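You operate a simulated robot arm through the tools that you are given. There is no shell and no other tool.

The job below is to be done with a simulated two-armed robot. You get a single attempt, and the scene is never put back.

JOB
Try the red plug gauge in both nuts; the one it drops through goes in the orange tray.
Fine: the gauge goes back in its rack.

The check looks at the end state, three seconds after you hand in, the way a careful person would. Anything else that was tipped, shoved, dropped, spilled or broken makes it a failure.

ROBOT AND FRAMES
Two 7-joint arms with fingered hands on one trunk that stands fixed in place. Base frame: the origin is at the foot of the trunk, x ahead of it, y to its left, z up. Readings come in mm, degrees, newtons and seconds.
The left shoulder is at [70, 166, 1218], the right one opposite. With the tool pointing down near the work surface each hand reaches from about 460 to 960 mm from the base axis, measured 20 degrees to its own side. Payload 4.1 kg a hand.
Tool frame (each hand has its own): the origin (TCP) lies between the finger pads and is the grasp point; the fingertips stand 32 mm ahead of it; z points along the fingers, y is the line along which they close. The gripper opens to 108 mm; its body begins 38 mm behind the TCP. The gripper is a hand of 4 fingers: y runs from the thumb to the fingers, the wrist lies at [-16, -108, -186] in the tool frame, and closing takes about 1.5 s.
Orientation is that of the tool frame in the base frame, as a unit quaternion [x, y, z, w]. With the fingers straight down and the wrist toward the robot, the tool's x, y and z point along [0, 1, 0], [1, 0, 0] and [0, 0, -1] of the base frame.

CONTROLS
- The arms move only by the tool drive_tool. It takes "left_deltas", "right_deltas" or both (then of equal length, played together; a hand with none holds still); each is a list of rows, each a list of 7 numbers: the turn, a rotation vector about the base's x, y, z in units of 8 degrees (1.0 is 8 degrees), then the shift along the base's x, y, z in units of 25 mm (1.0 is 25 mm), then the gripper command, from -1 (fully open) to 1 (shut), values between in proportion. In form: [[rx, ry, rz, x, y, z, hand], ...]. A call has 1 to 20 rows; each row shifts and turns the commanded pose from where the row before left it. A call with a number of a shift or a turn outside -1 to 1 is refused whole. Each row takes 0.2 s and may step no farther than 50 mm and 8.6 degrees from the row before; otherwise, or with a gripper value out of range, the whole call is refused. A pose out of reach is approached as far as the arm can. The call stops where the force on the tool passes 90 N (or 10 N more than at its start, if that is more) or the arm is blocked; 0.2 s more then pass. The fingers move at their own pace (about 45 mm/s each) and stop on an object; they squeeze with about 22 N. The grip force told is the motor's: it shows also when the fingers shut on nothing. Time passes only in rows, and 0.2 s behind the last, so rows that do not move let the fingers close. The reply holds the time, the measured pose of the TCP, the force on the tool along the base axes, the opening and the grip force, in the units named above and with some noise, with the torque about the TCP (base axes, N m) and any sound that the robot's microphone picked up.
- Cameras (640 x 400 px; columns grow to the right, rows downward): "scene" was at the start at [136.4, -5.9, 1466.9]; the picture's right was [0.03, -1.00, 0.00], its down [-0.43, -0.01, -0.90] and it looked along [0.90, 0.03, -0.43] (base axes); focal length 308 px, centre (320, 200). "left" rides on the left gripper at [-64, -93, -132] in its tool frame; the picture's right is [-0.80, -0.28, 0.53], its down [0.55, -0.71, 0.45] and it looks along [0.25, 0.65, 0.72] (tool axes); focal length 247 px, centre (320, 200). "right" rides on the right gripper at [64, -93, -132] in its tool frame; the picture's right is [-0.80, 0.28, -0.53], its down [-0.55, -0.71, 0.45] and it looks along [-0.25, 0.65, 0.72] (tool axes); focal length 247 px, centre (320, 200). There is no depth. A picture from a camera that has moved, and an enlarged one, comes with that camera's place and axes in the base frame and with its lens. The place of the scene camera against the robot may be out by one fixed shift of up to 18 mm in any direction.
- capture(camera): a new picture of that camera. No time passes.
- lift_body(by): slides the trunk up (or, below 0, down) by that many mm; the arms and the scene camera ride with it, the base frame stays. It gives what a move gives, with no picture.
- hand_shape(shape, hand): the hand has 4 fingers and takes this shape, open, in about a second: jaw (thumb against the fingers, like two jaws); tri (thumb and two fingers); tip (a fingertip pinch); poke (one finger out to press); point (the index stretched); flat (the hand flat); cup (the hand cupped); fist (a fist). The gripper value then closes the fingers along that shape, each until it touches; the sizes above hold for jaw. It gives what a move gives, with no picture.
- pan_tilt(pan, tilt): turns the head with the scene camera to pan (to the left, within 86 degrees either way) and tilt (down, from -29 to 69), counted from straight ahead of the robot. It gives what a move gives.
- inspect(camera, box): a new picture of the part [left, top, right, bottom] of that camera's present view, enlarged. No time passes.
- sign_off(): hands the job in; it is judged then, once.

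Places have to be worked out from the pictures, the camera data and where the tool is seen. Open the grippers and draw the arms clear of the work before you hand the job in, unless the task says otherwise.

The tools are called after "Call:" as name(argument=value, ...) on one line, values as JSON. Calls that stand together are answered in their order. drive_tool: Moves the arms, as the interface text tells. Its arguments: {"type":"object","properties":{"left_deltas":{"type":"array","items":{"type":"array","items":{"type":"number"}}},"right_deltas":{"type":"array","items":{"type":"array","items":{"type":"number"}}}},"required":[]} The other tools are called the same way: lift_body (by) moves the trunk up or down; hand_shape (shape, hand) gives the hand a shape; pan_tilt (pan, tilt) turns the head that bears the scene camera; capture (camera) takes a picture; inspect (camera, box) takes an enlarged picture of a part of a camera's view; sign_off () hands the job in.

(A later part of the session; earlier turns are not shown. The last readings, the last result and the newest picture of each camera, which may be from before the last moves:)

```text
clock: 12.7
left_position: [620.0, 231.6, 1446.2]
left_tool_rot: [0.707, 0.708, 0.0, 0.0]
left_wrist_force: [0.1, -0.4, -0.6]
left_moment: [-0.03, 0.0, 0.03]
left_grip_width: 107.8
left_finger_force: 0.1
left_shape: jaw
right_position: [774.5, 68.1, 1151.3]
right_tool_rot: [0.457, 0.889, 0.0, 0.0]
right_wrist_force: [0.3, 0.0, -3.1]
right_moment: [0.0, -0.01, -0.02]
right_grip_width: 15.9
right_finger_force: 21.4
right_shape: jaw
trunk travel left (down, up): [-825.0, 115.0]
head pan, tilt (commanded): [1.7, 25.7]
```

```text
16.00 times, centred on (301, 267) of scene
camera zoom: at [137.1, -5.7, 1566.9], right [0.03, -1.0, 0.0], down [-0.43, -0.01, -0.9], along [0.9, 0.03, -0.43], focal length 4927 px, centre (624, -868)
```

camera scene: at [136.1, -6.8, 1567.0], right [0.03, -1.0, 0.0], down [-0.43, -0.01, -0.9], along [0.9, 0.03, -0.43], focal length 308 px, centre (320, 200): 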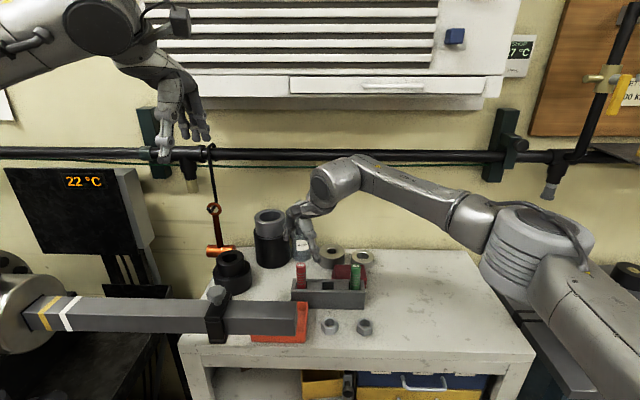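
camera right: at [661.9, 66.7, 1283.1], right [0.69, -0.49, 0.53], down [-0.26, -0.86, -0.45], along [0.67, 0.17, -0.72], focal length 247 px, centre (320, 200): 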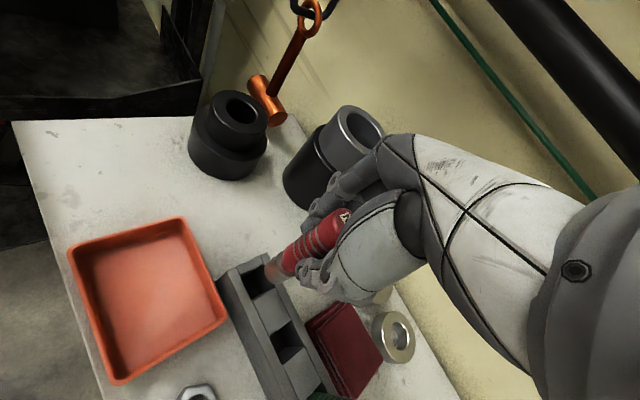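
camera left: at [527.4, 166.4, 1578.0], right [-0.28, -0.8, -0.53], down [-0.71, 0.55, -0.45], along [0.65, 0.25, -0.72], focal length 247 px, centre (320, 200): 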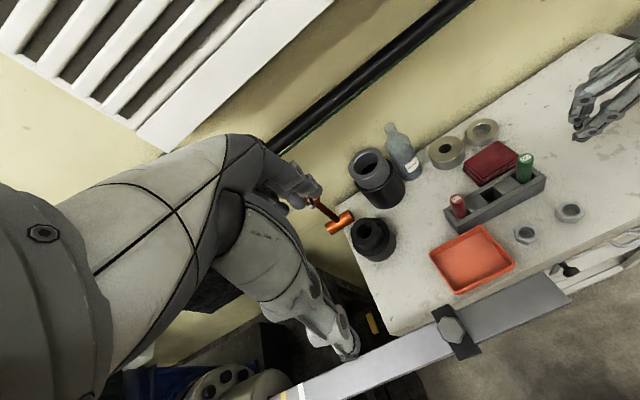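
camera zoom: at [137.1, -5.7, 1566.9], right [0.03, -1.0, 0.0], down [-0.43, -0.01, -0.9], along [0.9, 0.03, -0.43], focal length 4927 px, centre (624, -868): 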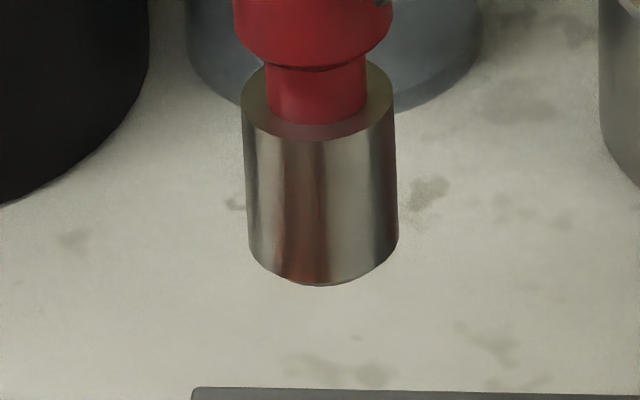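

Both bores look the same to within a fraction of a millimetre, so the physical try will decide. I check the gauge's tilt at the highest zoom from the left camera.

Call:
inspect(camera="left", box=[433, 166, 473, 191])

Call:
inspect(camera="left", box=[437, 188, 477, 213])

Call:
inspect(camera="left", box=[505, 145, 545, 170])

```text
16.00 times, centred on (453, 178) of left
camera zoom: at [528.0, 166.5, 1577.8], right [-0.28, -0.8, -0.53], down [-0.71, 0.55, -0.45], along [0.65, 0.25, -0.72], focal length 3952 px, centre (-1808, 544)
```

zoom: 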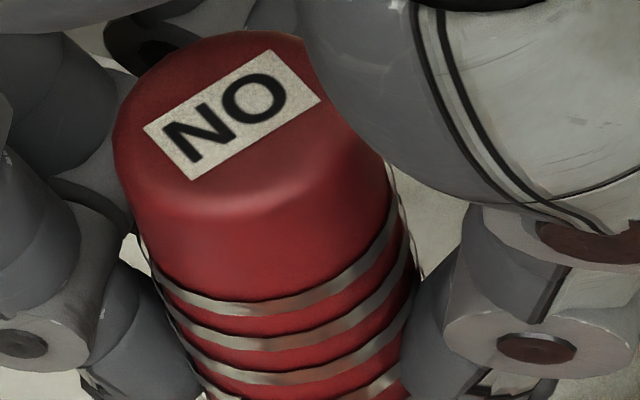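

```text
16.00 times, centred on (457, 200) of left
camera zoom: at [528.0, 166.5, 1577.8], right [-0.28, -0.8, -0.53], down [-0.71, 0.55, -0.45], along [0.65, 0.25, -0.72], focal length 3952 px, centre (-1872, 192)
```

zoom: 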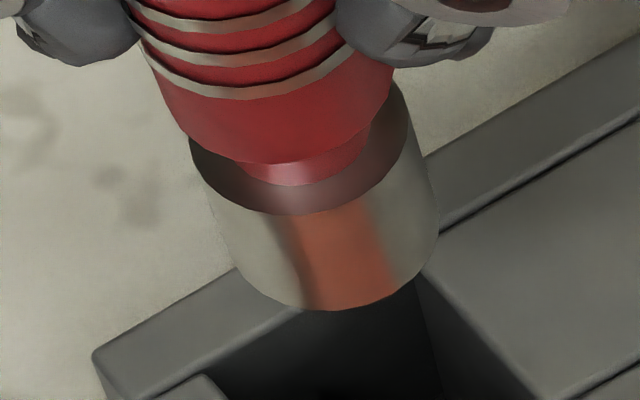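

```text
16.00 times, centred on (525, 158) of left
camera zoom: at [528.0, 166.5, 1577.8], right [-0.28, -0.8, -0.53], down [-0.71, 0.55, -0.45], along [0.65, 0.25, -0.72], focal length 3952 px, centre (-2960, 880)
```

zoom: 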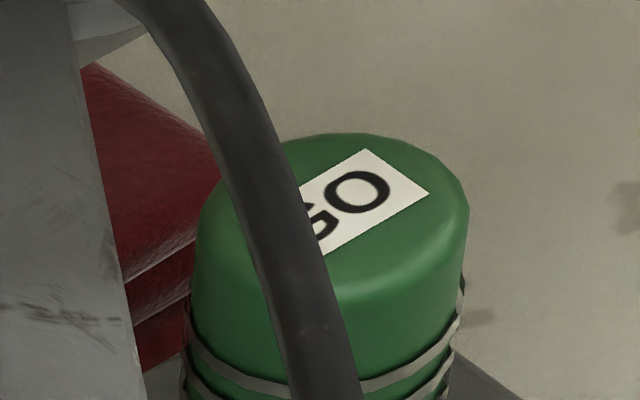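

The plug reads vertical to within about 1°, and its bottom is near z 1054 for a gauge length of about 123 mm. I carry it over nut A at (685.5, -5), keeping the plug well above everything.

Call:
drive_tool(right_deltas=[[0, 0, 0, -0.7, -0.6, 0, 1], [0, 0, 0, -0.7, -0.6, 0, 1], [0, 0, 0, -0.7, -0.6, -0.2, 1], [0, 0, 0, -0.7, -0.6, -0.3, 1], [0, 0, 0, -0.788, -0.584, -0.4, 1], [0, 0, 0, 0, 0, -0.4, 1], [0, 0, 0, 0, 0, 0, 1]])

Call:
capture(camera="right")

Call:
capture(camera="left")

Call:
capture(camera="scene")

```text
clock: 14.3
left_position: [620.2, 232.0, 1446.6]
left_tool_rot: [0.707, 0.707, -0.002, -0.001]
left_wrist_force: [0.2, 0.0, 0.2]
left_moment: [0.03, -0.02, 0.0]
left_grip_width: 107.5
left_finger_force: 0.1
left_shape: jaw
right_position: [685.1, -7.1, 1119.5]
right_tool_rot: [0.458, 0.889, -0.001, 0.0]
right_wrist_force: [0.2, 0.7, -2.8]
right_moment: [0.01, -0.02, 0.04]
right_grip_width: 15.9
right_finger_force: 22.3
right_shape: jaw
trunk travel left (down, up): [-825.0, 115.0]
head pan, tilt (commanded): [1.7, 25.7]
```

```text
taken
camera right: at [572.3, -8.1, 1251.1], right [0.69, -0.49, 0.53], down [-0.26, -0.86, -0.45], along [0.67, 0.17, -0.72], focal length 247 px, centre (320, 200)
```

right: 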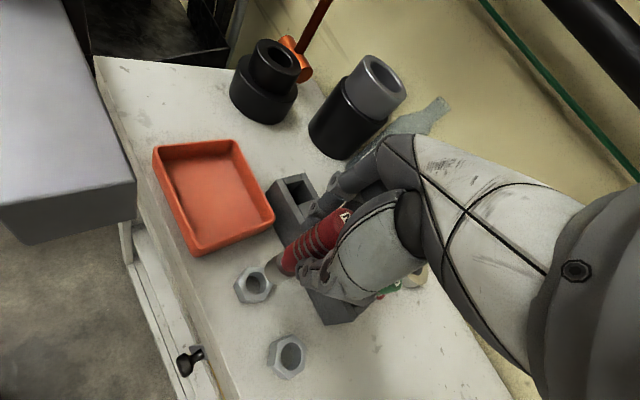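

```text
taken
camera left: at [528.0, 166.6, 1577.8], right [-0.28, -0.8, -0.53], down [-0.71, 0.55, -0.45], along [0.65, 0.25, -0.72], focal length 247 px, centre (320, 200)
```

left: 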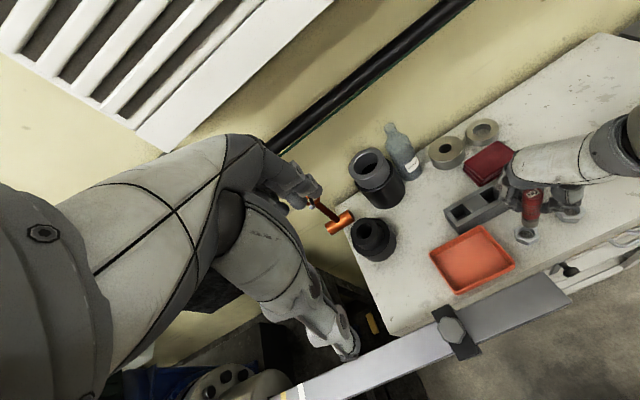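

```text
taken
camera scene: at [137.0, -5.6, 1566.9], right [0.03, -1.0, 0.0], down [-0.43, -0.01, -0.9], along [0.9, 0.03, -0.43], focal length 308 px, centre (320, 200)
```

scene: 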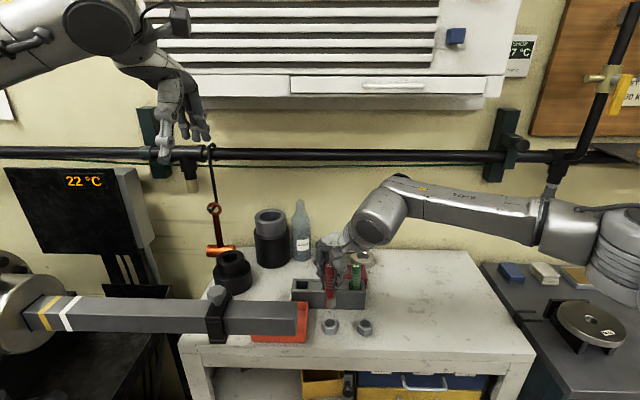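

The plug hangs about 48 mm above nut A. I take zoomed views from all three cameras to work out the alignment.

Call:
inspect(camera="scene", box=[298, 282, 362, 322])

Call:
inspect(camera="scene", box=[298, 294, 362, 334])

Call:
inspect(camera="left", box=[498, 205, 562, 245])

Call:
inspect(camera="right", box=[225, 245, 305, 310])

```text
10.00 times, centred on (330, 302) of scene
camera zoom: at [137.0, -5.6, 1566.9], right [0.03, -1.0, 0.0], down [-0.43, -0.01, -0.9], along [0.9, 0.03, -0.43], focal length 3079 px, centre (220, -820)
```

zoom: 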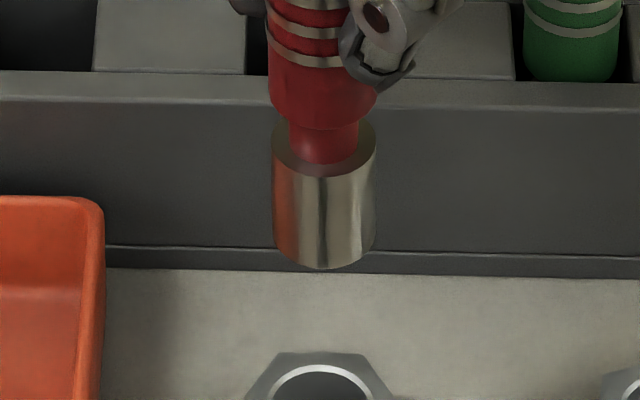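

```text
10.00 times, centred on (330, 314) of scene
camera zoom: at [137.0, -5.6, 1566.9], right [0.03, -1.0, 0.0], down [-0.43, -0.01, -0.9], along [0.9, 0.03, -0.43], focal length 3079 px, centre (220, -940)
```

zoom: 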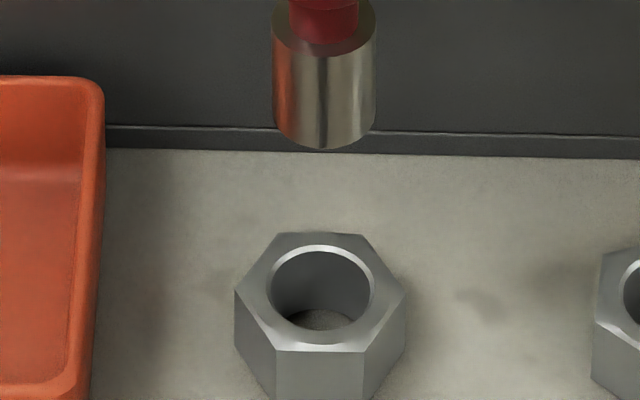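

```text
10.00 times, centred on (530, 225) of left
camera zoom: at [528.0, 166.6, 1577.8], right [-0.28, -0.8, -0.53], down [-0.71, 0.55, -0.45], along [0.65, 0.25, -0.72], focal length 2470 px, centre (-1780, -50)
```

zoom: 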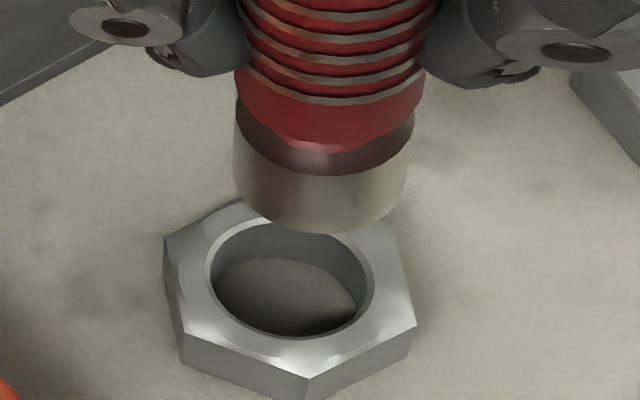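

```text
6.15 times, centred on (265, 278) of right
camera zoom: at [572.3, -8.1, 1251.1], right [0.69, -0.49, 0.53], down [-0.26, -0.86, -0.45], along [0.67, 0.17, -0.72], focal length 1520 px, centre (658, -277)
```

zoom: 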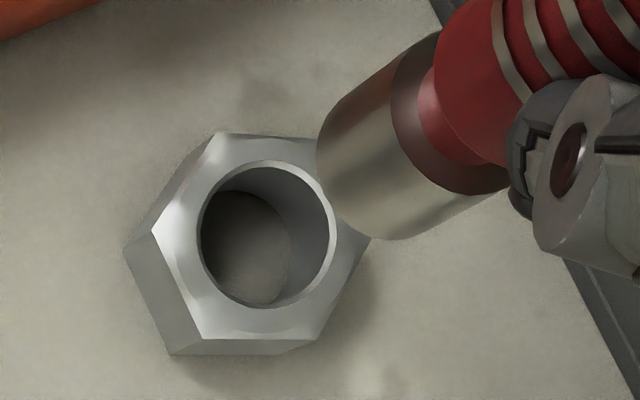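

All three views agree if the plug bottom is at z ≈ 1028: the plug then sits over nut A's hole to within about 0.5 mm, and gauge length puts the table near z 959. I nudge slightly and lower to about 6 mm above the nut, then look again.

Call:
drive_tool(right_deltas=[[0, 0, 0, 0.012, 0.02, -0.5, 1], [0, 0, 0, 0, 0, -0.5, 1], [0, 0, 0, 0, 0, -0.5, 1], [0, 0, 0, 0, 0, -0.4, 1], [0, 0, 0, 0, 0, 0, 1]])

Call:
inspect(camera="scene", box=[310, 305, 350, 330])

Call:
inspect(camera="left", box=[498, 210, 562, 250])

Call:
inspect(camera="right", box=[225, 235, 321, 295])

```text
clock: 15.5
left_position: [619.1, 230.3, 1447.0]
left_tool_rot: [0.707, 0.707, 0.001, 0.0]
left_wrist_force: [-0.5, -0.2, 0.0]
left_moment: [-0.03, 0.02, 0.0]
left_grip_width: 107.6
left_finger_force: 0.0
left_shape: jaw
right_position: [686.2, -6.0, 1071.4]
right_tool_rot: [0.458, 0.889, 0.0, 0.0]
right_wrist_force: [-0.5, 0.2, -1.6]
right_moment: [-0.04, -0.01, 0.01]
right_grip_width: 15.7
right_finger_force: 21.8
right_shape: jaw
trunk travel left (down, up): [-825.0, 115.0]
head pan, tilt (commanded): [1.7, 25.7]
```

```text
16.00 times, centred on (330, 318) of scene
camera zoom: at [136.7, -5.9, 1566.9], right [0.03, -1.0, 0.0], down [-0.43, -0.01, -0.9], along [0.9, 0.03, -0.43], focal length 4927 px, centre (160, -1680)
```

zoom: 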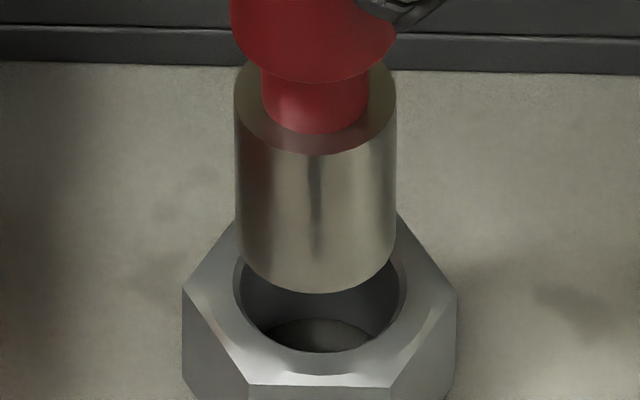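

```text
10.00 times, centred on (530, 230) of left
camera zoom: at [527.6, 166.3, 1578.0], right [-0.28, -0.8, -0.53], down [-0.71, 0.55, -0.45], along [0.65, 0.25, -0.72], focal length 2470 px, centre (-1780, -100)
```

zoom: 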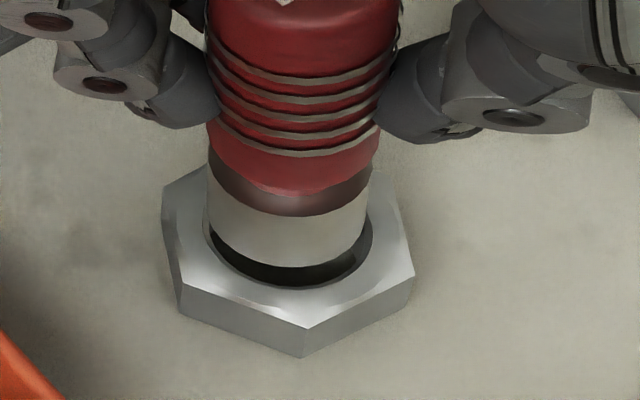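

```text
6.67 times, centred on (273, 265) of right
camera zoom: at [574.2, -7.3, 1203.3], right [0.69, -0.49, 0.53], down [-0.26, -0.86, -0.45], along [0.67, 0.17, -0.72], focal length 1646 px, centre (633, -233)
```

zoom: 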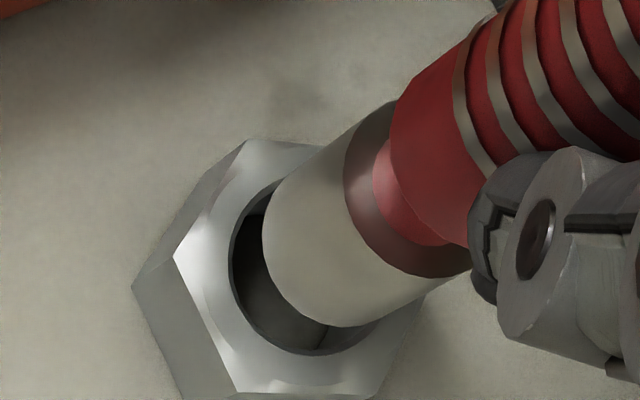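

The plug is roughly 10 mm above the nut and slightly off to +x and +y, by about 0.7 mm each way. I correct that and go 5 mm lower for another look.

Call:
drive_tool(right_deltas=[[0, 0, 0, -0.024, -0.028, -0.1, 1], [0, 0, 0, 0, 0, -0.1, 1], [0, 0, 0, 0, 0, 0, 1]])

Call:
inspect(camera="scene", box=[310, 307, 350, 332])

Call:
inspect(camera="left", box=[508, 218, 548, 243])

Call:
inspect(camera="right", box=[235, 235, 315, 285])

```text
clock: 16.3
left_position: [620.0, 230.6, 1447.0]
left_tool_rot: [0.707, 0.707, 0.0, 0.001]
left_wrist_force: [-1.1, 0.2, 0.0]
left_moment: [-0.03, -0.02, 0.02]
left_grip_width: 107.6
left_finger_force: 0.1
left_shape: jaw
right_position: [684.9, -6.5, 1065.6]
right_tool_rot: [0.459, 0.889, 0.0, -0.001]
right_wrist_force: [-0.4, -0.2, -1.9]
right_moment: [-0.02, -0.01, 0.03]
right_grip_width: 16.4
right_finger_force: 22.6
right_shape: jaw
trunk travel left (down, up): [-825.0, 115.0]
head pan, tilt (commanded): [1.7, 25.7]
```

```text
16.00 times, centred on (330, 320) of scene
camera zoom: at [136.7, -5.8, 1566.9], right [0.03, -1.0, 0.0], down [-0.43, -0.01, -0.9], along [0.9, 0.03, -0.43], focal length 4927 px, centre (160, -1712)
```

zoom: 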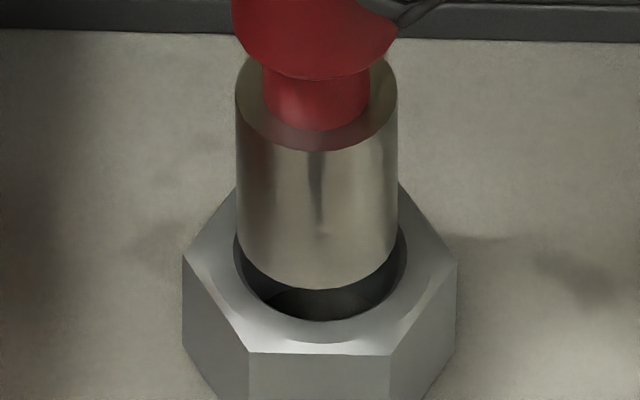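

```text
16.00 times, centred on (528, 230) of left
camera zoom: at [527.7, 166.5, 1577.9], right [-0.28, -0.8, -0.53], down [-0.71, 0.55, -0.45], along [0.65, 0.25, -0.72], focal length 3952 px, centre (-3008, -288)
```

zoom: 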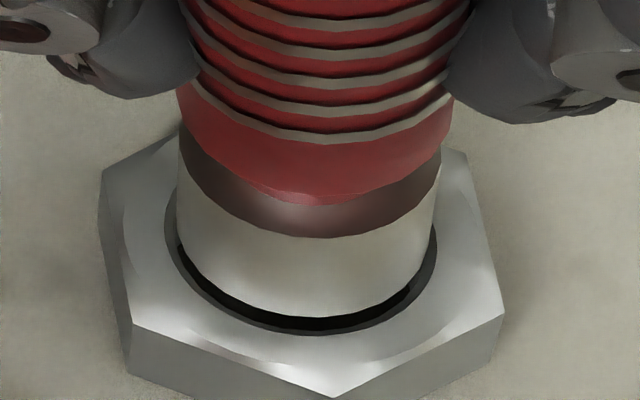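

```text
8.00 times, centred on (275, 260) of right
camera zoom: at [573.3, -7.5, 1198.6], right [0.69, -0.49, 0.53], down [-0.26, -0.86, -0.45], along [0.67, 0.17, -0.72], focal length 1976 px, centre (680, -280)
```

zoom: 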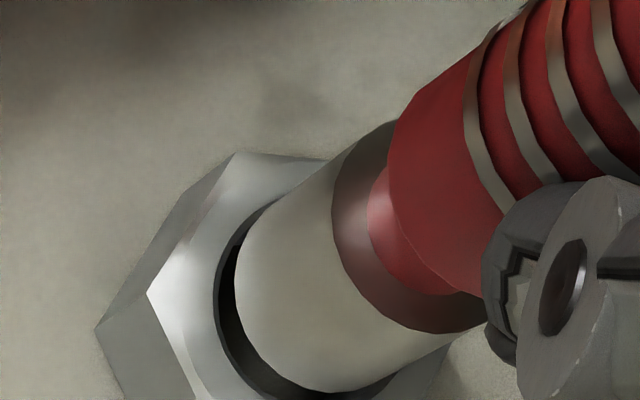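

Now the plug is about 5 mm above the nut and off by only about 0.4 mm in y. I correct that and ease down 4 mm in small steps, watching the force.

Call:
drive_tool(right_deltas=[[0, 0, 0, 0.004, -0.016, -0.04, 1], [0, 0, 0, 0, 0, -0.04, 1], [0, 0, 0, 0, 0, -0.04, 1], [0, 0, 0, 0, 0, -0.04, 1], [0, 0, 0, 0, 0, 0, 1]])

Call:
inspect(camera="scene", box=[310, 307, 350, 332])

Call:
inspect(camera="left", box=[508, 220, 548, 245])

Call:
inspect(camera="right", box=[235, 240, 315, 290])

```text
clock: 17.5
left_position: [619.6, 231.6, 1446.7]
left_tool_rot: [0.707, 0.708, -0.001, 0.0]
left_wrist_force: [-0.1, -1.0, 0.1]
left_moment: [0.02, 0.0, 0.04]
left_grip_width: 107.6
left_finger_force: 0.1
left_shape: jaw
right_position: [684.2, -6.5, 1062.1]
right_tool_rot: [0.458, 0.889, 0.0, 0.0]
right_wrist_force: [1.1, 0.1, -1.7]
right_moment: [-0.01, 0.03, -0.02]
right_grip_width: 15.9
right_finger_force: 22.1
right_shape: jaw
trunk travel left (down, up): [-825.0, 115.0]
head pan, tilt (commanded): [1.7, 25.7]
```

```text
16.00 times, centred on (330, 320) of scene
camera zoom: at [136.8, -5.8, 1566.9], right [0.03, -1.0, 0.0], down [-0.43, -0.01, -0.9], along [0.9, 0.03, -0.43], focal length 4927 px, centre (160, -1712)
```

zoom: 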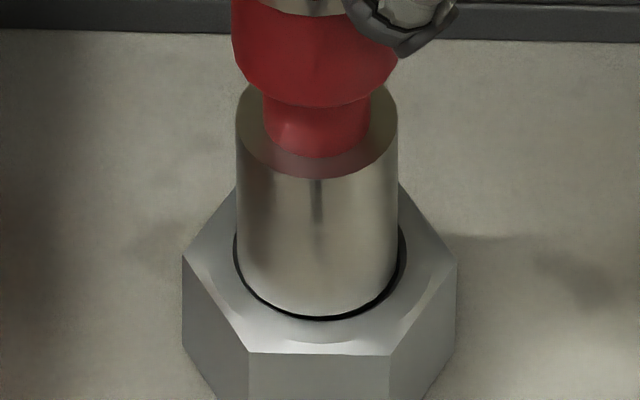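

```text
16.00 times, centred on (528, 232) of left
camera zoom: at [527.7, 166.4, 1577.9], right [-0.28, -0.8, -0.53], down [-0.71, 0.55, -0.45], along [0.65, 0.25, -0.72], focal length 3952 px, centre (-3008, -320)
```

zoom: 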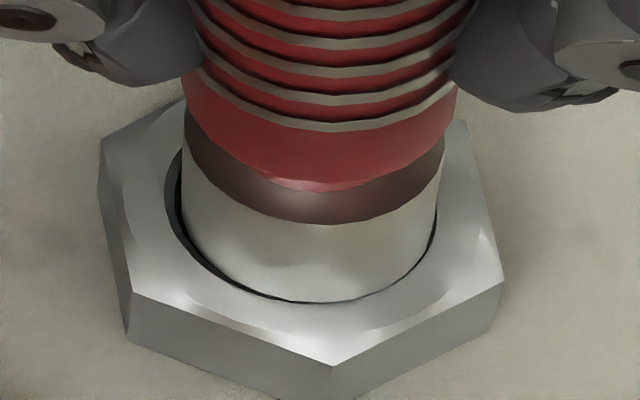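

```text
8.00 times, centred on (275, 265) of right
camera zoom: at [572.5, -7.6, 1194.1], right [0.69, -0.49, 0.53], down [-0.26, -0.86, -0.45], along [0.67, 0.17, -0.72], focal length 1976 px, centre (680, -320)
```

zoom: 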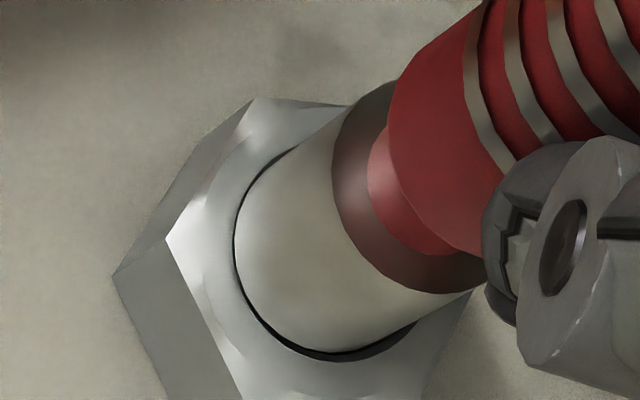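

The plug is at the chamfer lip, seeming displaced about 0.4 mm toward -x and +y. I centre it and keep easing down 3 mm, reading force and height.

Call:
drive_tool(right_deltas=[[0, 0, 0, 0.016, -0.016, 0, 1], [0, 0, 0, 0, 0, -0.04, 1], [0, 0, 0, 0, 0, -0.04, 1], [0, 0, 0, 0, 0, -0.04, 1], [0, 0, 0, 0, 0, 0, 1]])

Call:
inspect(camera="scene", box=[310, 307, 350, 332])

Call:
inspect(camera="left", box=[508, 220, 548, 245])

Call:
inspect(camera="right", box=[235, 240, 315, 290])

```text
clock: 18.7
left_position: [620.3, 230.9, 1445.7]
left_tool_rot: [0.707, 0.707, 0.0, 0.0]
left_wrist_force: [-0.3, 0.5, 0.2]
left_moment: [-0.02, -0.01, -0.02]
left_grip_width: 107.6
left_finger_force: 0.0
left_shape: jaw
right_position: [684.9, -7.3, 1058.8]
right_tool_rot: [0.459, 0.889, 0.0, 0.001]
right_wrist_force: [-0.2, 0.1, -2.8]
right_moment: [-0.01, 0.0, -0.01]
right_grip_width: 16.1
right_finger_force: 21.7
right_shape: jaw
trunk travel left (down, up): [-825.0, 115.0]
head pan, tilt (commanded): [1.7, 25.7]
```

```text
16.00 times, centred on (330, 320) of scene
camera zoom: at [136.8, -5.8, 1566.9], right [0.03, -1.0, 0.0], down [-0.43, -0.01, -0.9], along [0.9, 0.03, -0.43], focal length 4927 px, centre (160, -1712)
```

zoom: 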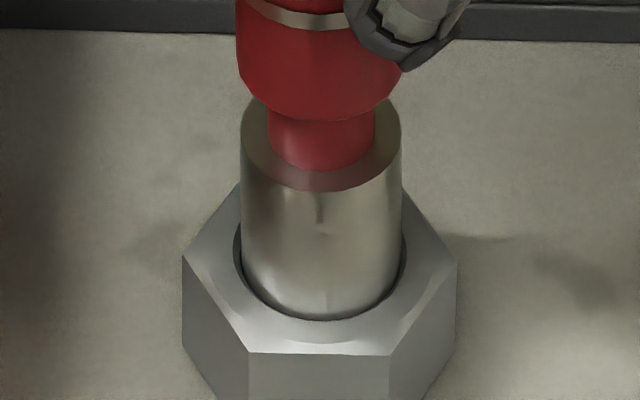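

```text
16.00 times, centred on (528, 232) of left
camera zoom: at [527.7, 166.4, 1577.9], right [-0.28, -0.8, -0.53], down [-0.71, 0.55, -0.45], along [0.65, 0.25, -0.72], focal length 3952 px, centre (-3008, -320)
```

zoom: 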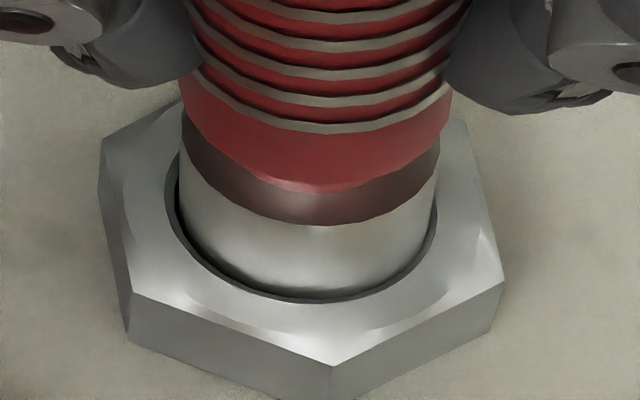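

```text
8.00 times, centred on (275, 265) of right
camera zoom: at [573.5, -8.3, 1190.3], right [0.69, -0.49, 0.53], down [-0.26, -0.86, -0.45], along [0.67, 0.17, -0.72], focal length 1976 px, centre (680, -320)
```

zoom: 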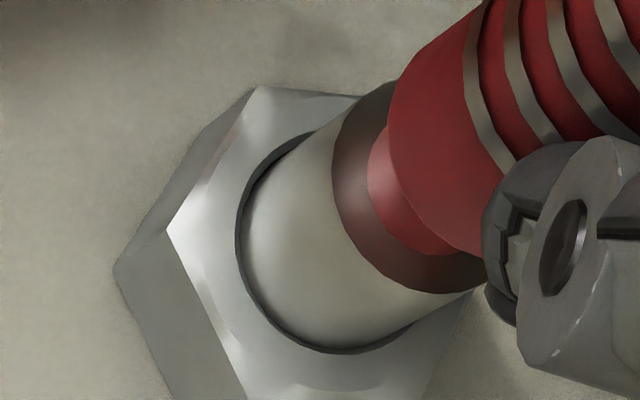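

The plug has slipped below the lip with no resistance (only the gauge's own weight shows) and an even gap all round. I continue down 4 mm more, watching the force.

Call:
drive_tool(right_deltas=[[0, 0, 0, 0, 0, -0.04, 1], [0, 0, 0, 0, 0, -0.04, 1], [0, 0, 0, 0, 0, -0.04, 1], [0, 0, 0, 0, 0, -0.04, 1], [0, 0, 0, 0, 0, 0, 1]])

Call:
inspect(camera="scene", box=[310, 307, 350, 332])

Call:
inspect(camera="left", box=[508, 220, 548, 245])

```text
clock: 19.9
left_position: [621.0, 231.1, 1446.8]
left_tool_rot: [0.707, 0.707, 0.0, 0.0]
left_wrist_force: [-1.0, -0.3, 0.2]
left_moment: [-0.01, -0.03, -0.02]
left_grip_width: 107.6
left_finger_force: 0.1
left_shape: jaw
right_position: [686.5, -7.3, 1054.7]
right_tool_rot: [0.457, 0.889, 0.0, 0.0]
right_wrist_force: [-0.6, 0.7, -2.8]
right_moment: [-0.02, -0.02, -0.02]
right_grip_width: 15.8
right_finger_force: 22.3
right_shape: jaw
trunk travel left (down, up): [-825.0, 115.0]
head pan, tilt (commanded): [1.7, 25.7]
```

```text
16.00 times, centred on (330, 320) of scene
camera zoom: at [136.8, -5.8, 1566.9], right [0.03, -1.0, 0.0], down [-0.43, -0.01, -0.9], along [0.9, 0.03, -0.43], focal length 4927 px, centre (160, -1712)
```

zoom: 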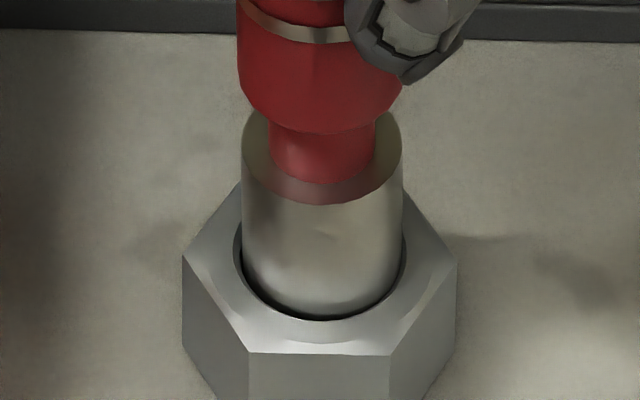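

```text
16.00 times, centred on (528, 232) of left
camera zoom: at [527.8, 166.4, 1577.9], right [-0.28, -0.8, -0.53], down [-0.71, 0.55, -0.45], along [0.65, 0.25, -0.72], focal length 3952 px, centre (-3008, -320)
```

zoom: 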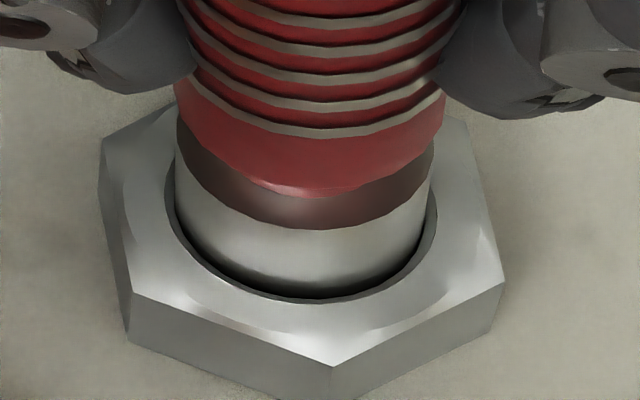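

Still no resistance: the force stays at the gauge's weight while the plug sinks into nut A. I continue 5 mm more to confirm it passes fully.

Call:
drive_tool(right_deltas=[[0, 0, 0, 0, 0, -0.04, 1], [0, 0, 0, 0, 0, -0.04, 1], [0, 0, 0, 0, 0, -0.04, 1], [0, 0, 0, 0, 0, -0.04, 1], [0, 0, 0, 0, 0, -0.04, 1], [0, 0, 0, 0, 0, 0, 1]])

Call:
inspect(camera="scene", box=[310, 307, 350, 332])

Call:
inspect(camera="left", box=[508, 220, 548, 245])

Call:
inspect(camera="right", box=[235, 240, 315, 290])

```text
clock: 21.3
left_position: [620.0, 230.4, 1447.3]
left_tool_rot: [0.707, 0.707, 0.0, 0.0]
left_wrist_force: [0.6, -0.2, -0.4]
left_moment: [-0.01, 0.0, -0.01]
left_grip_width: 107.7
left_finger_force: 0.0
left_shape: jaw
right_position: [685.7, -7.6, 1049.5]
right_tool_rot: [0.458, 0.889, -0.001, 0.0]
right_wrist_force: [0.7, -0.1, -3.3]
right_moment: [-0.03, 0.02, -0.01]
right_grip_width: 15.9
right_finger_force: 22.0
right_shape: jaw
trunk travel left (down, up): [-825.0, 115.0]
head pan, tilt (commanded): [1.7, 25.7]
```

```text
16.00 times, centred on (330, 320) of scene
camera zoom: at [136.8, -5.8, 1566.9], right [0.03, -1.0, 0.0], down [-0.43, -0.01, -0.9], along [0.9, 0.03, -0.43], focal length 4927 px, centre (160, -1712)
```

zoom: 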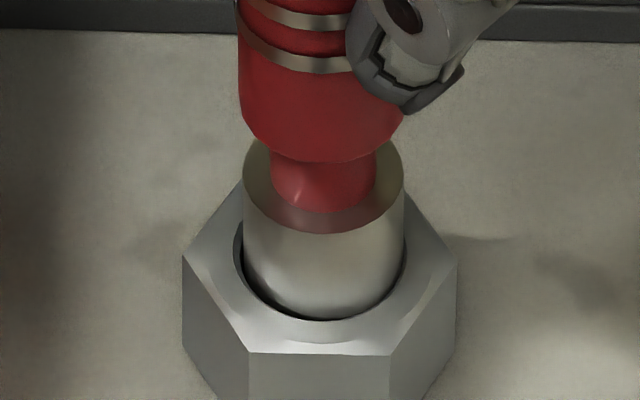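

```text
16.00 times, centred on (528, 232) of left
camera zoom: at [527.8, 166.4, 1577.9], right [-0.28, -0.8, -0.53], down [-0.71, 0.55, -0.45], along [0.65, 0.25, -0.72], focal length 3952 px, centre (-3008, -320)
```

zoom: 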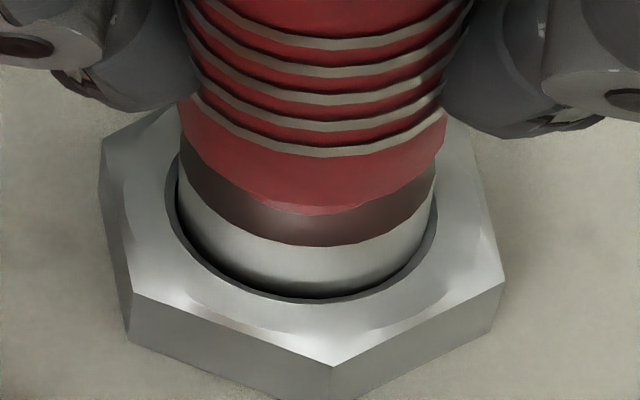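

```text
8.00 times, centred on (275, 265) of right
camera zoom: at [573.8, -8.8, 1181.7], right [0.69, -0.49, 0.53], down [-0.26, -0.86, -0.45], along [0.67, 0.17, -0.72], focal length 1976 px, centre (680, -320)
```

zoom: 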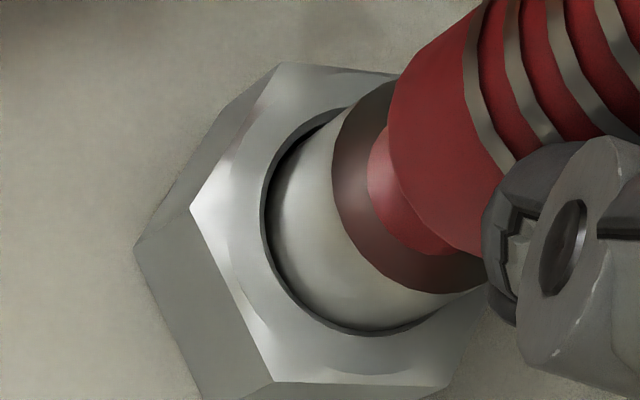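

The plug is now about 12 mm into nut A with clear space and no force. I go another 2 mm to see whether it reaches the bench.

Call:
drive_tool(right_deltas=[[0, 0, 0, 0, 0, -0.04, 1], [0, 0, 0, 0, 0, -0.04, 1], [0, 0, 0, 0, 0, 0, 1]])

```text
clock: 22.1
left_position: [619.5, 230.5, 1446.0]
left_tool_rot: [0.706, 0.708, 0.0, 0.0]
left_wrist_force: [0.2, 0.2, -0.2]
left_moment: [0.02, 0.0, 0.0]
left_grip_width: 107.4
left_finger_force: 0.0
left_shape: jaw
right_position: [685.5, -8.8, 1048.8]
right_tool_rot: [0.458, 0.889, 0.0, 0.0]
right_wrist_force: [0.4, -0.6, -1.9]
right_moment: [-0.01, -0.03, -0.01]
right_grip_width: 16.1
right_finger_force: 22.5
right_shape: jaw
trunk travel left (down, up): [-825.0, 115.0]
head pan, tilt (commanded): [1.7, 25.7]
```

The force is unchanged within noise. One more pair of 1 mm steps should find the bench.

Call:
drive_tool(right_deltas=[[0, 0, 0, 0, 0, -0.04, 1], [0, 0, 0, 0, 0, -0.04, 1], [0, 0, 0, 0, 0, 0, 1]])

Call:
inspect(camera="scene", box=[310, 307, 350, 332])

Call:
inspect(camera="right", box=[235, 235, 315, 285])

```text
clock: 22.9
left_position: [619.6, 231.0, 1446.9]
left_tool_rot: [0.707, 0.707, 0.0, 0.0]
left_wrist_force: [-1.0, 0.0, 0.1]
left_moment: [0.02, 0.01, 0.0]
left_grip_width: 107.3
left_finger_force: 0.2
left_shape: jaw
right_position: [687.5, -8.0, 1046.5]
right_tool_rot: [0.458, 0.889, 0.0, 0.0]
right_wrist_force: [0.3, -1.4, -1.7]
right_moment: [-0.01, -0.01, 0.0]
right_grip_width: 15.6
right_finger_force: 21.8
right_shape: jaw
trunk travel left (down, up): [-825.0, 115.0]
head pan, tilt (commanded): [1.7, 25.7]
```

```text
16.00 times, centred on (330, 320) of scene
camera zoom: at [136.8, -5.8, 1566.9], right [0.03, -1.0, 0.0], down [-0.43, -0.01, -0.9], along [0.9, 0.03, -0.43], focal length 4927 px, centre (160, -1712)
```

zoom: 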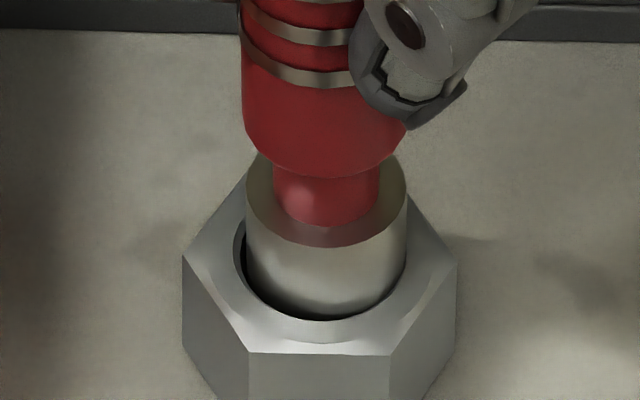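

```text
8.00 times, centred on (275, 260) of right
camera zoom: at [574.2, -9.2, 1178.5], right [0.69, -0.49, 0.53], down [-0.26, -0.86, -0.45], along [0.67, 0.17, -0.72], focal length 1976 px, centre (680, -280)
```

zoom: 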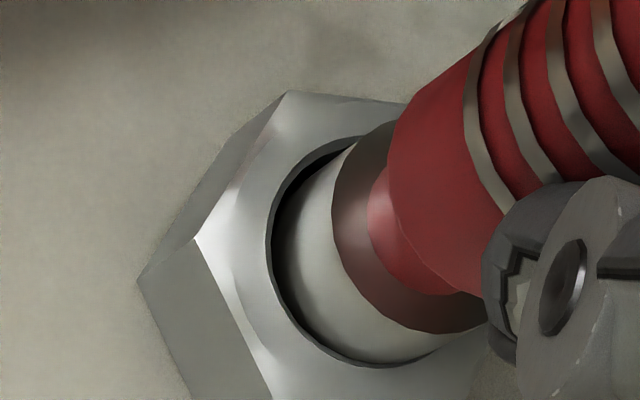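

The red plug goes fully through nut A to the bench with no resistance: nut A passes. I re-centre by 0.5 mm, draw the gauge straight up and out, then go on to nut B.

Call:
drive_tool(right_deltas=[[0, 0, 0, 0, 0.02, 0.1, 1], [0, 0, 0, 0, 0, 0.2, 1], [0, 0, 0, 0, 0, 0.3, 1], [0, 0, 0, 0, 0, 0.4, 1], [0, 0, 0, 0, 0, 0.5, 1], [0, 0, 0, 0, 0, 0.5, 1], [0, 0, 0, 0, 0, 0.4, 1], [0, 0, 0, 0, 0, 0, 1]])

Call:
inspect(camera="scene", box=[290, 270, 386, 330])

Call:
capture(camera="right")

```text
clock: 24.7
left_position: [619.1, 232.3, 1446.4]
left_tool_rot: [0.707, 0.707, 0.0, -0.001]
left_wrist_force: [0.3, -0.2, 0.3]
left_moment: [-0.02, -0.02, 0.01]
left_grip_width: 107.7
left_finger_force: 0.0
left_shape: jaw
right_position: [684.9, -7.6, 1107.0]
right_tool_rot: [0.458, 0.889, 0.0, 0.001]
right_wrist_force: [-0.3, -0.4, -2.4]
right_moment: [-0.01, 0.01, -0.01]
right_grip_width: 15.9
right_finger_force: 22.1
right_shape: jaw
trunk travel left (down, up): [-825.0, 115.0]
head pan, tilt (commanded): [1.7, 25.7]
```

```text
6.67 times, centred on (338, 300) of scene
camera zoom: at [136.9, -5.8, 1566.9], right [0.03, -1.0, 0.0], down [-0.43, -0.01, -0.9], along [0.9, 0.03, -0.43], focal length 2053 px, centre (200, -467)
```

zoom: 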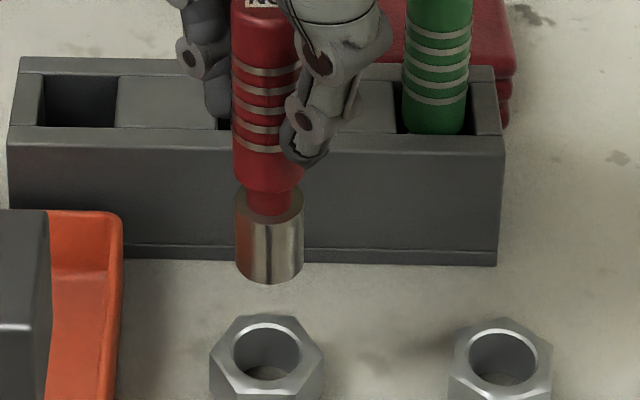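

```text
taken
camera right: at [573.2, -8.4, 1238.2], right [0.69, -0.48, 0.53], down [-0.26, -0.86, -0.45], along [0.67, 0.17, -0.72], focal length 247 px, centre (320, 200)
```

right: 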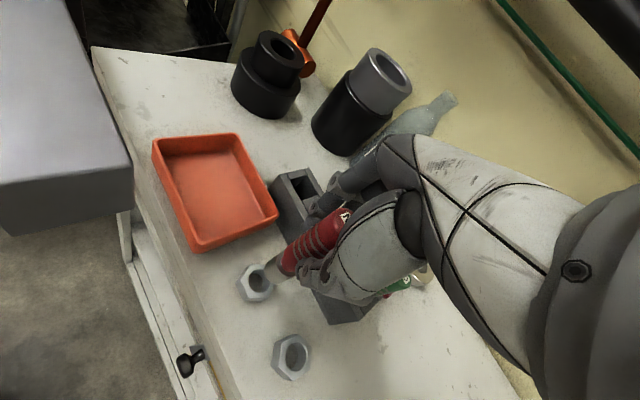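

Nut A stayed put. Nut B's hole lies about (+0.4, -85.8) mm from nut A's, so I shift over and lower to roughly 10 mm above it.

Call:
drive_tool(right_deltas=[[0, 0, 0, 0.004, -0.858, 0, 1], [0, 0, 0, 0.004, -0.858, 0, 1], [0, 0, 0, 0.004, -0.858, 0, 1], [0, 0, 0, 0.004, -0.858, 0, 1], [0, 0, 0, 0, 0, 0, 1], [0, 0, 0, 0, 0, -0.5, 1], [0, 0, 0, 0, 0, -0.5, 1], [0, 0, 0, 0, 0, -0.4, 1], [0, 0, 0, 0, 0, 0, 1]])

Call:
inspect(camera="scene", box=[345, 307, 385, 332])

Call:
inspect(camera="left", box=[550, 195, 590, 220])

Call:
inspect(camera="right", box=[235, 235, 315, 285])

```text
clock: 26.7
left_position: [619.7, 231.3, 1446.9]
left_tool_rot: [0.707, 0.707, 0.001, 0.0]
left_wrist_force: [-0.9, 1.0, 0.1]
left_moment: [-0.03, 0.0, -0.01]
left_grip_width: 107.4
left_finger_force: 0.1
left_shape: jaw
right_position: [686.1, -92.1, 1072.0]
right_tool_rot: [0.458, 0.889, -0.001, 0.0]
right_wrist_force: [-0.2, -0.3, -1.8]
right_moment: [0.0, -0.01, -0.01]
right_grip_width: 16.0
right_finger_force: 21.7
right_shape: jaw
trunk travel left (down, up): [-825.0, 115.0]
head pan, tilt (commanded): [1.7, 25.7]
```

```text
16.00 times, centred on (365, 320) of scene
camera zoom: at [136.8, -5.6, 1566.9], right [0.03, -1.0, 0.0], down [-0.43, -0.01, -0.9], along [0.9, 0.03, -0.43], focal length 4927 px, centre (-400, -1712)
```

zoom: 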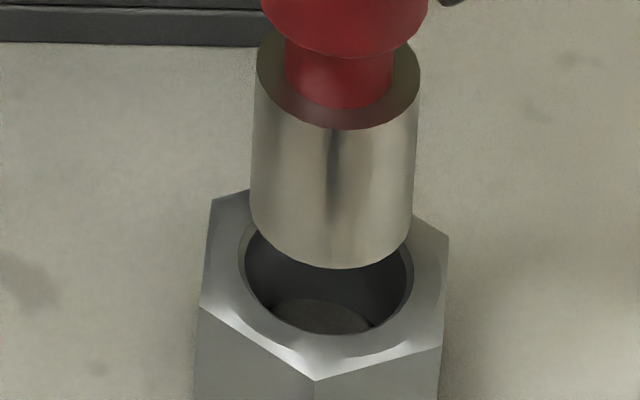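

```text
16.00 times, centred on (570, 208) of left
camera zoom: at [527.7, 166.6, 1577.9], right [-0.28, -0.8, -0.53], down [-0.71, 0.55, -0.45], along [0.65, 0.25, -0.72], focal length 3952 px, centre (-3680, 80)
```

zoom: 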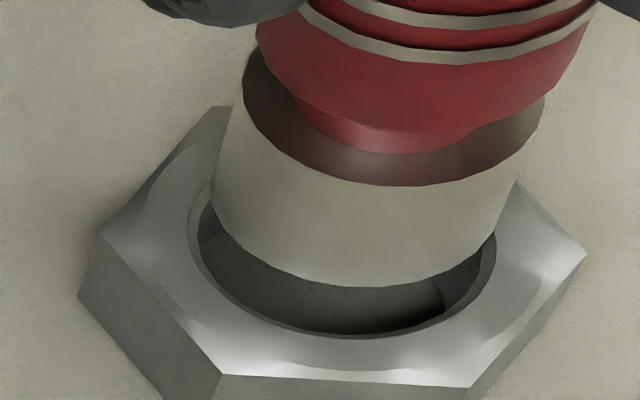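

```text
8.00 times, centred on (275, 260) of right
camera zoom: at [574.5, -93.0, 1204.2], right [0.69, -0.49, 0.53], down [-0.26, -0.86, -0.45], along [0.67, 0.17, -0.72], focal length 1976 px, centre (680, -280)
```

zoom: 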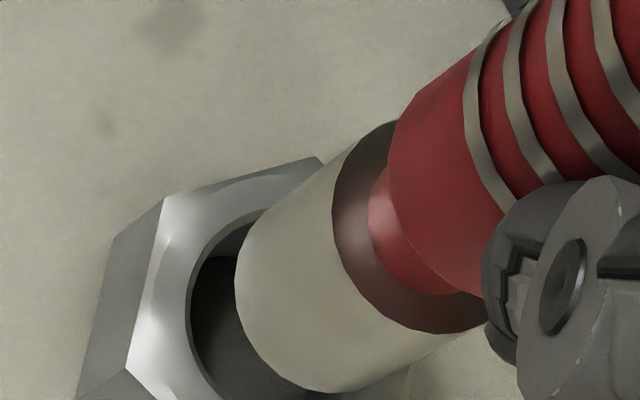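

Relative to nut B the plug sits about 1.1 mm too far in +x and true in y. I correct and lower 6 mm, then check again.

Call:
drive_tool(right_deltas=[[0, 0, 0, -0.044, 0, -0.08, 1], [0, 0, 0, 0, 0, -0.08, 1], [0, 0, 0, 0, 0, -0.08, 1], [0, 0, 0, 0, 0, 0, 1]])

Call:
inspect(camera="scene", box=[345, 307, 385, 332])

Call:
inspect(camera="left", box=[550, 195, 590, 220])

Call:
inspect(camera="right", box=[235, 240, 315, 290])

```text
clock: 27.7
left_position: [620.0, 230.9, 1445.9]
left_tool_rot: [0.707, 0.707, 0.0, 0.0]
left_wrist_force: [0.0, 0.5, -0.1]
left_moment: [0.01, 0.0, -0.01]
left_grip_width: 108.0
left_finger_force: 0.1
left_shape: jaw
right_position: [684.3, -91.1, 1065.5]
right_tool_rot: [0.458, 0.889, 0.0, 0.0]
right_wrist_force: [0.6, -0.5, -1.1]
right_moment: [0.02, 0.02, 0.04]
right_grip_width: 15.8
right_finger_force: 21.5
right_shape: jaw
trunk travel left (down, up): [-825.0, 115.0]
head pan, tilt (commanded): [1.7, 25.7]
```

```text
16.00 times, centred on (365, 320) of scene
camera zoom: at [136.8, -5.8, 1566.9], right [0.03, -1.0, 0.0], down [-0.43, -0.01, -0.9], along [0.9, 0.03, -0.43], focal length 4927 px, centre (-400, -1712)
```

zoom: 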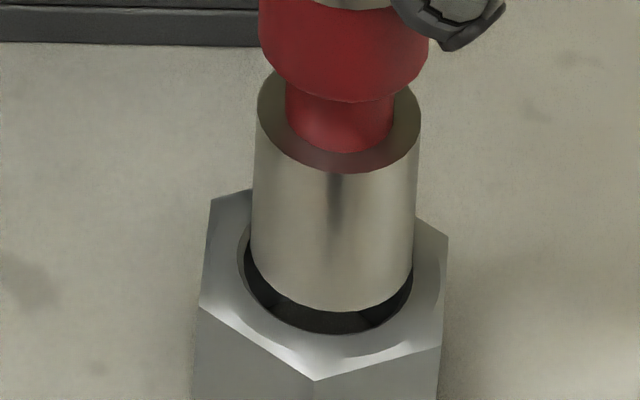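

```text
16.00 times, centred on (570, 208) of left
camera zoom: at [527.8, 166.4, 1577.9], right [-0.28, -0.8, -0.53], down [-0.71, 0.55, -0.45], along [0.65, 0.25, -0.72], focal length 3952 px, centre (-3680, 80)
```

zoom: 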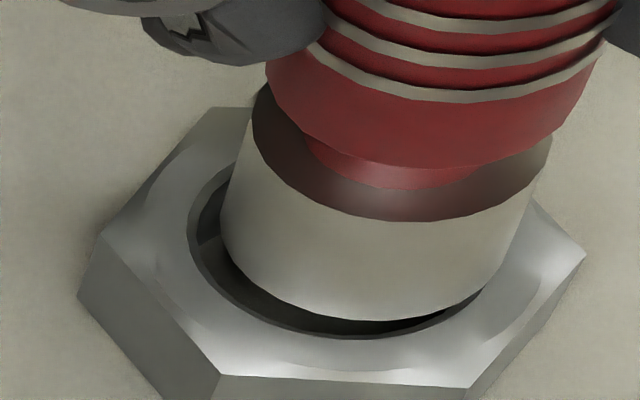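

```text
8.00 times, centred on (275, 265) of right
camera zoom: at [572.5, -93.5, 1197.8], right [0.69, -0.49, 0.53], down [-0.26, -0.86, -0.45], along [0.67, 0.17, -0.72], focal length 1976 px, centre (680, -320)
```

zoom: 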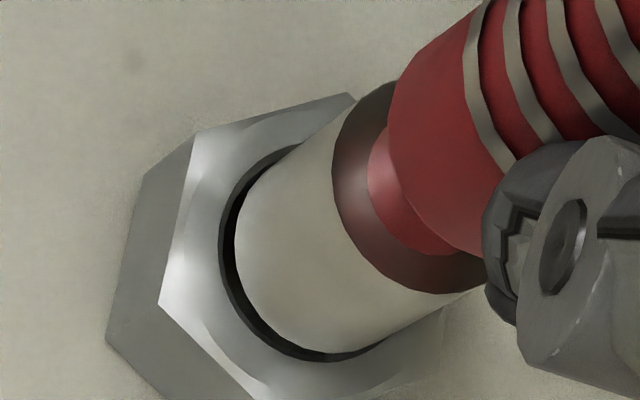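

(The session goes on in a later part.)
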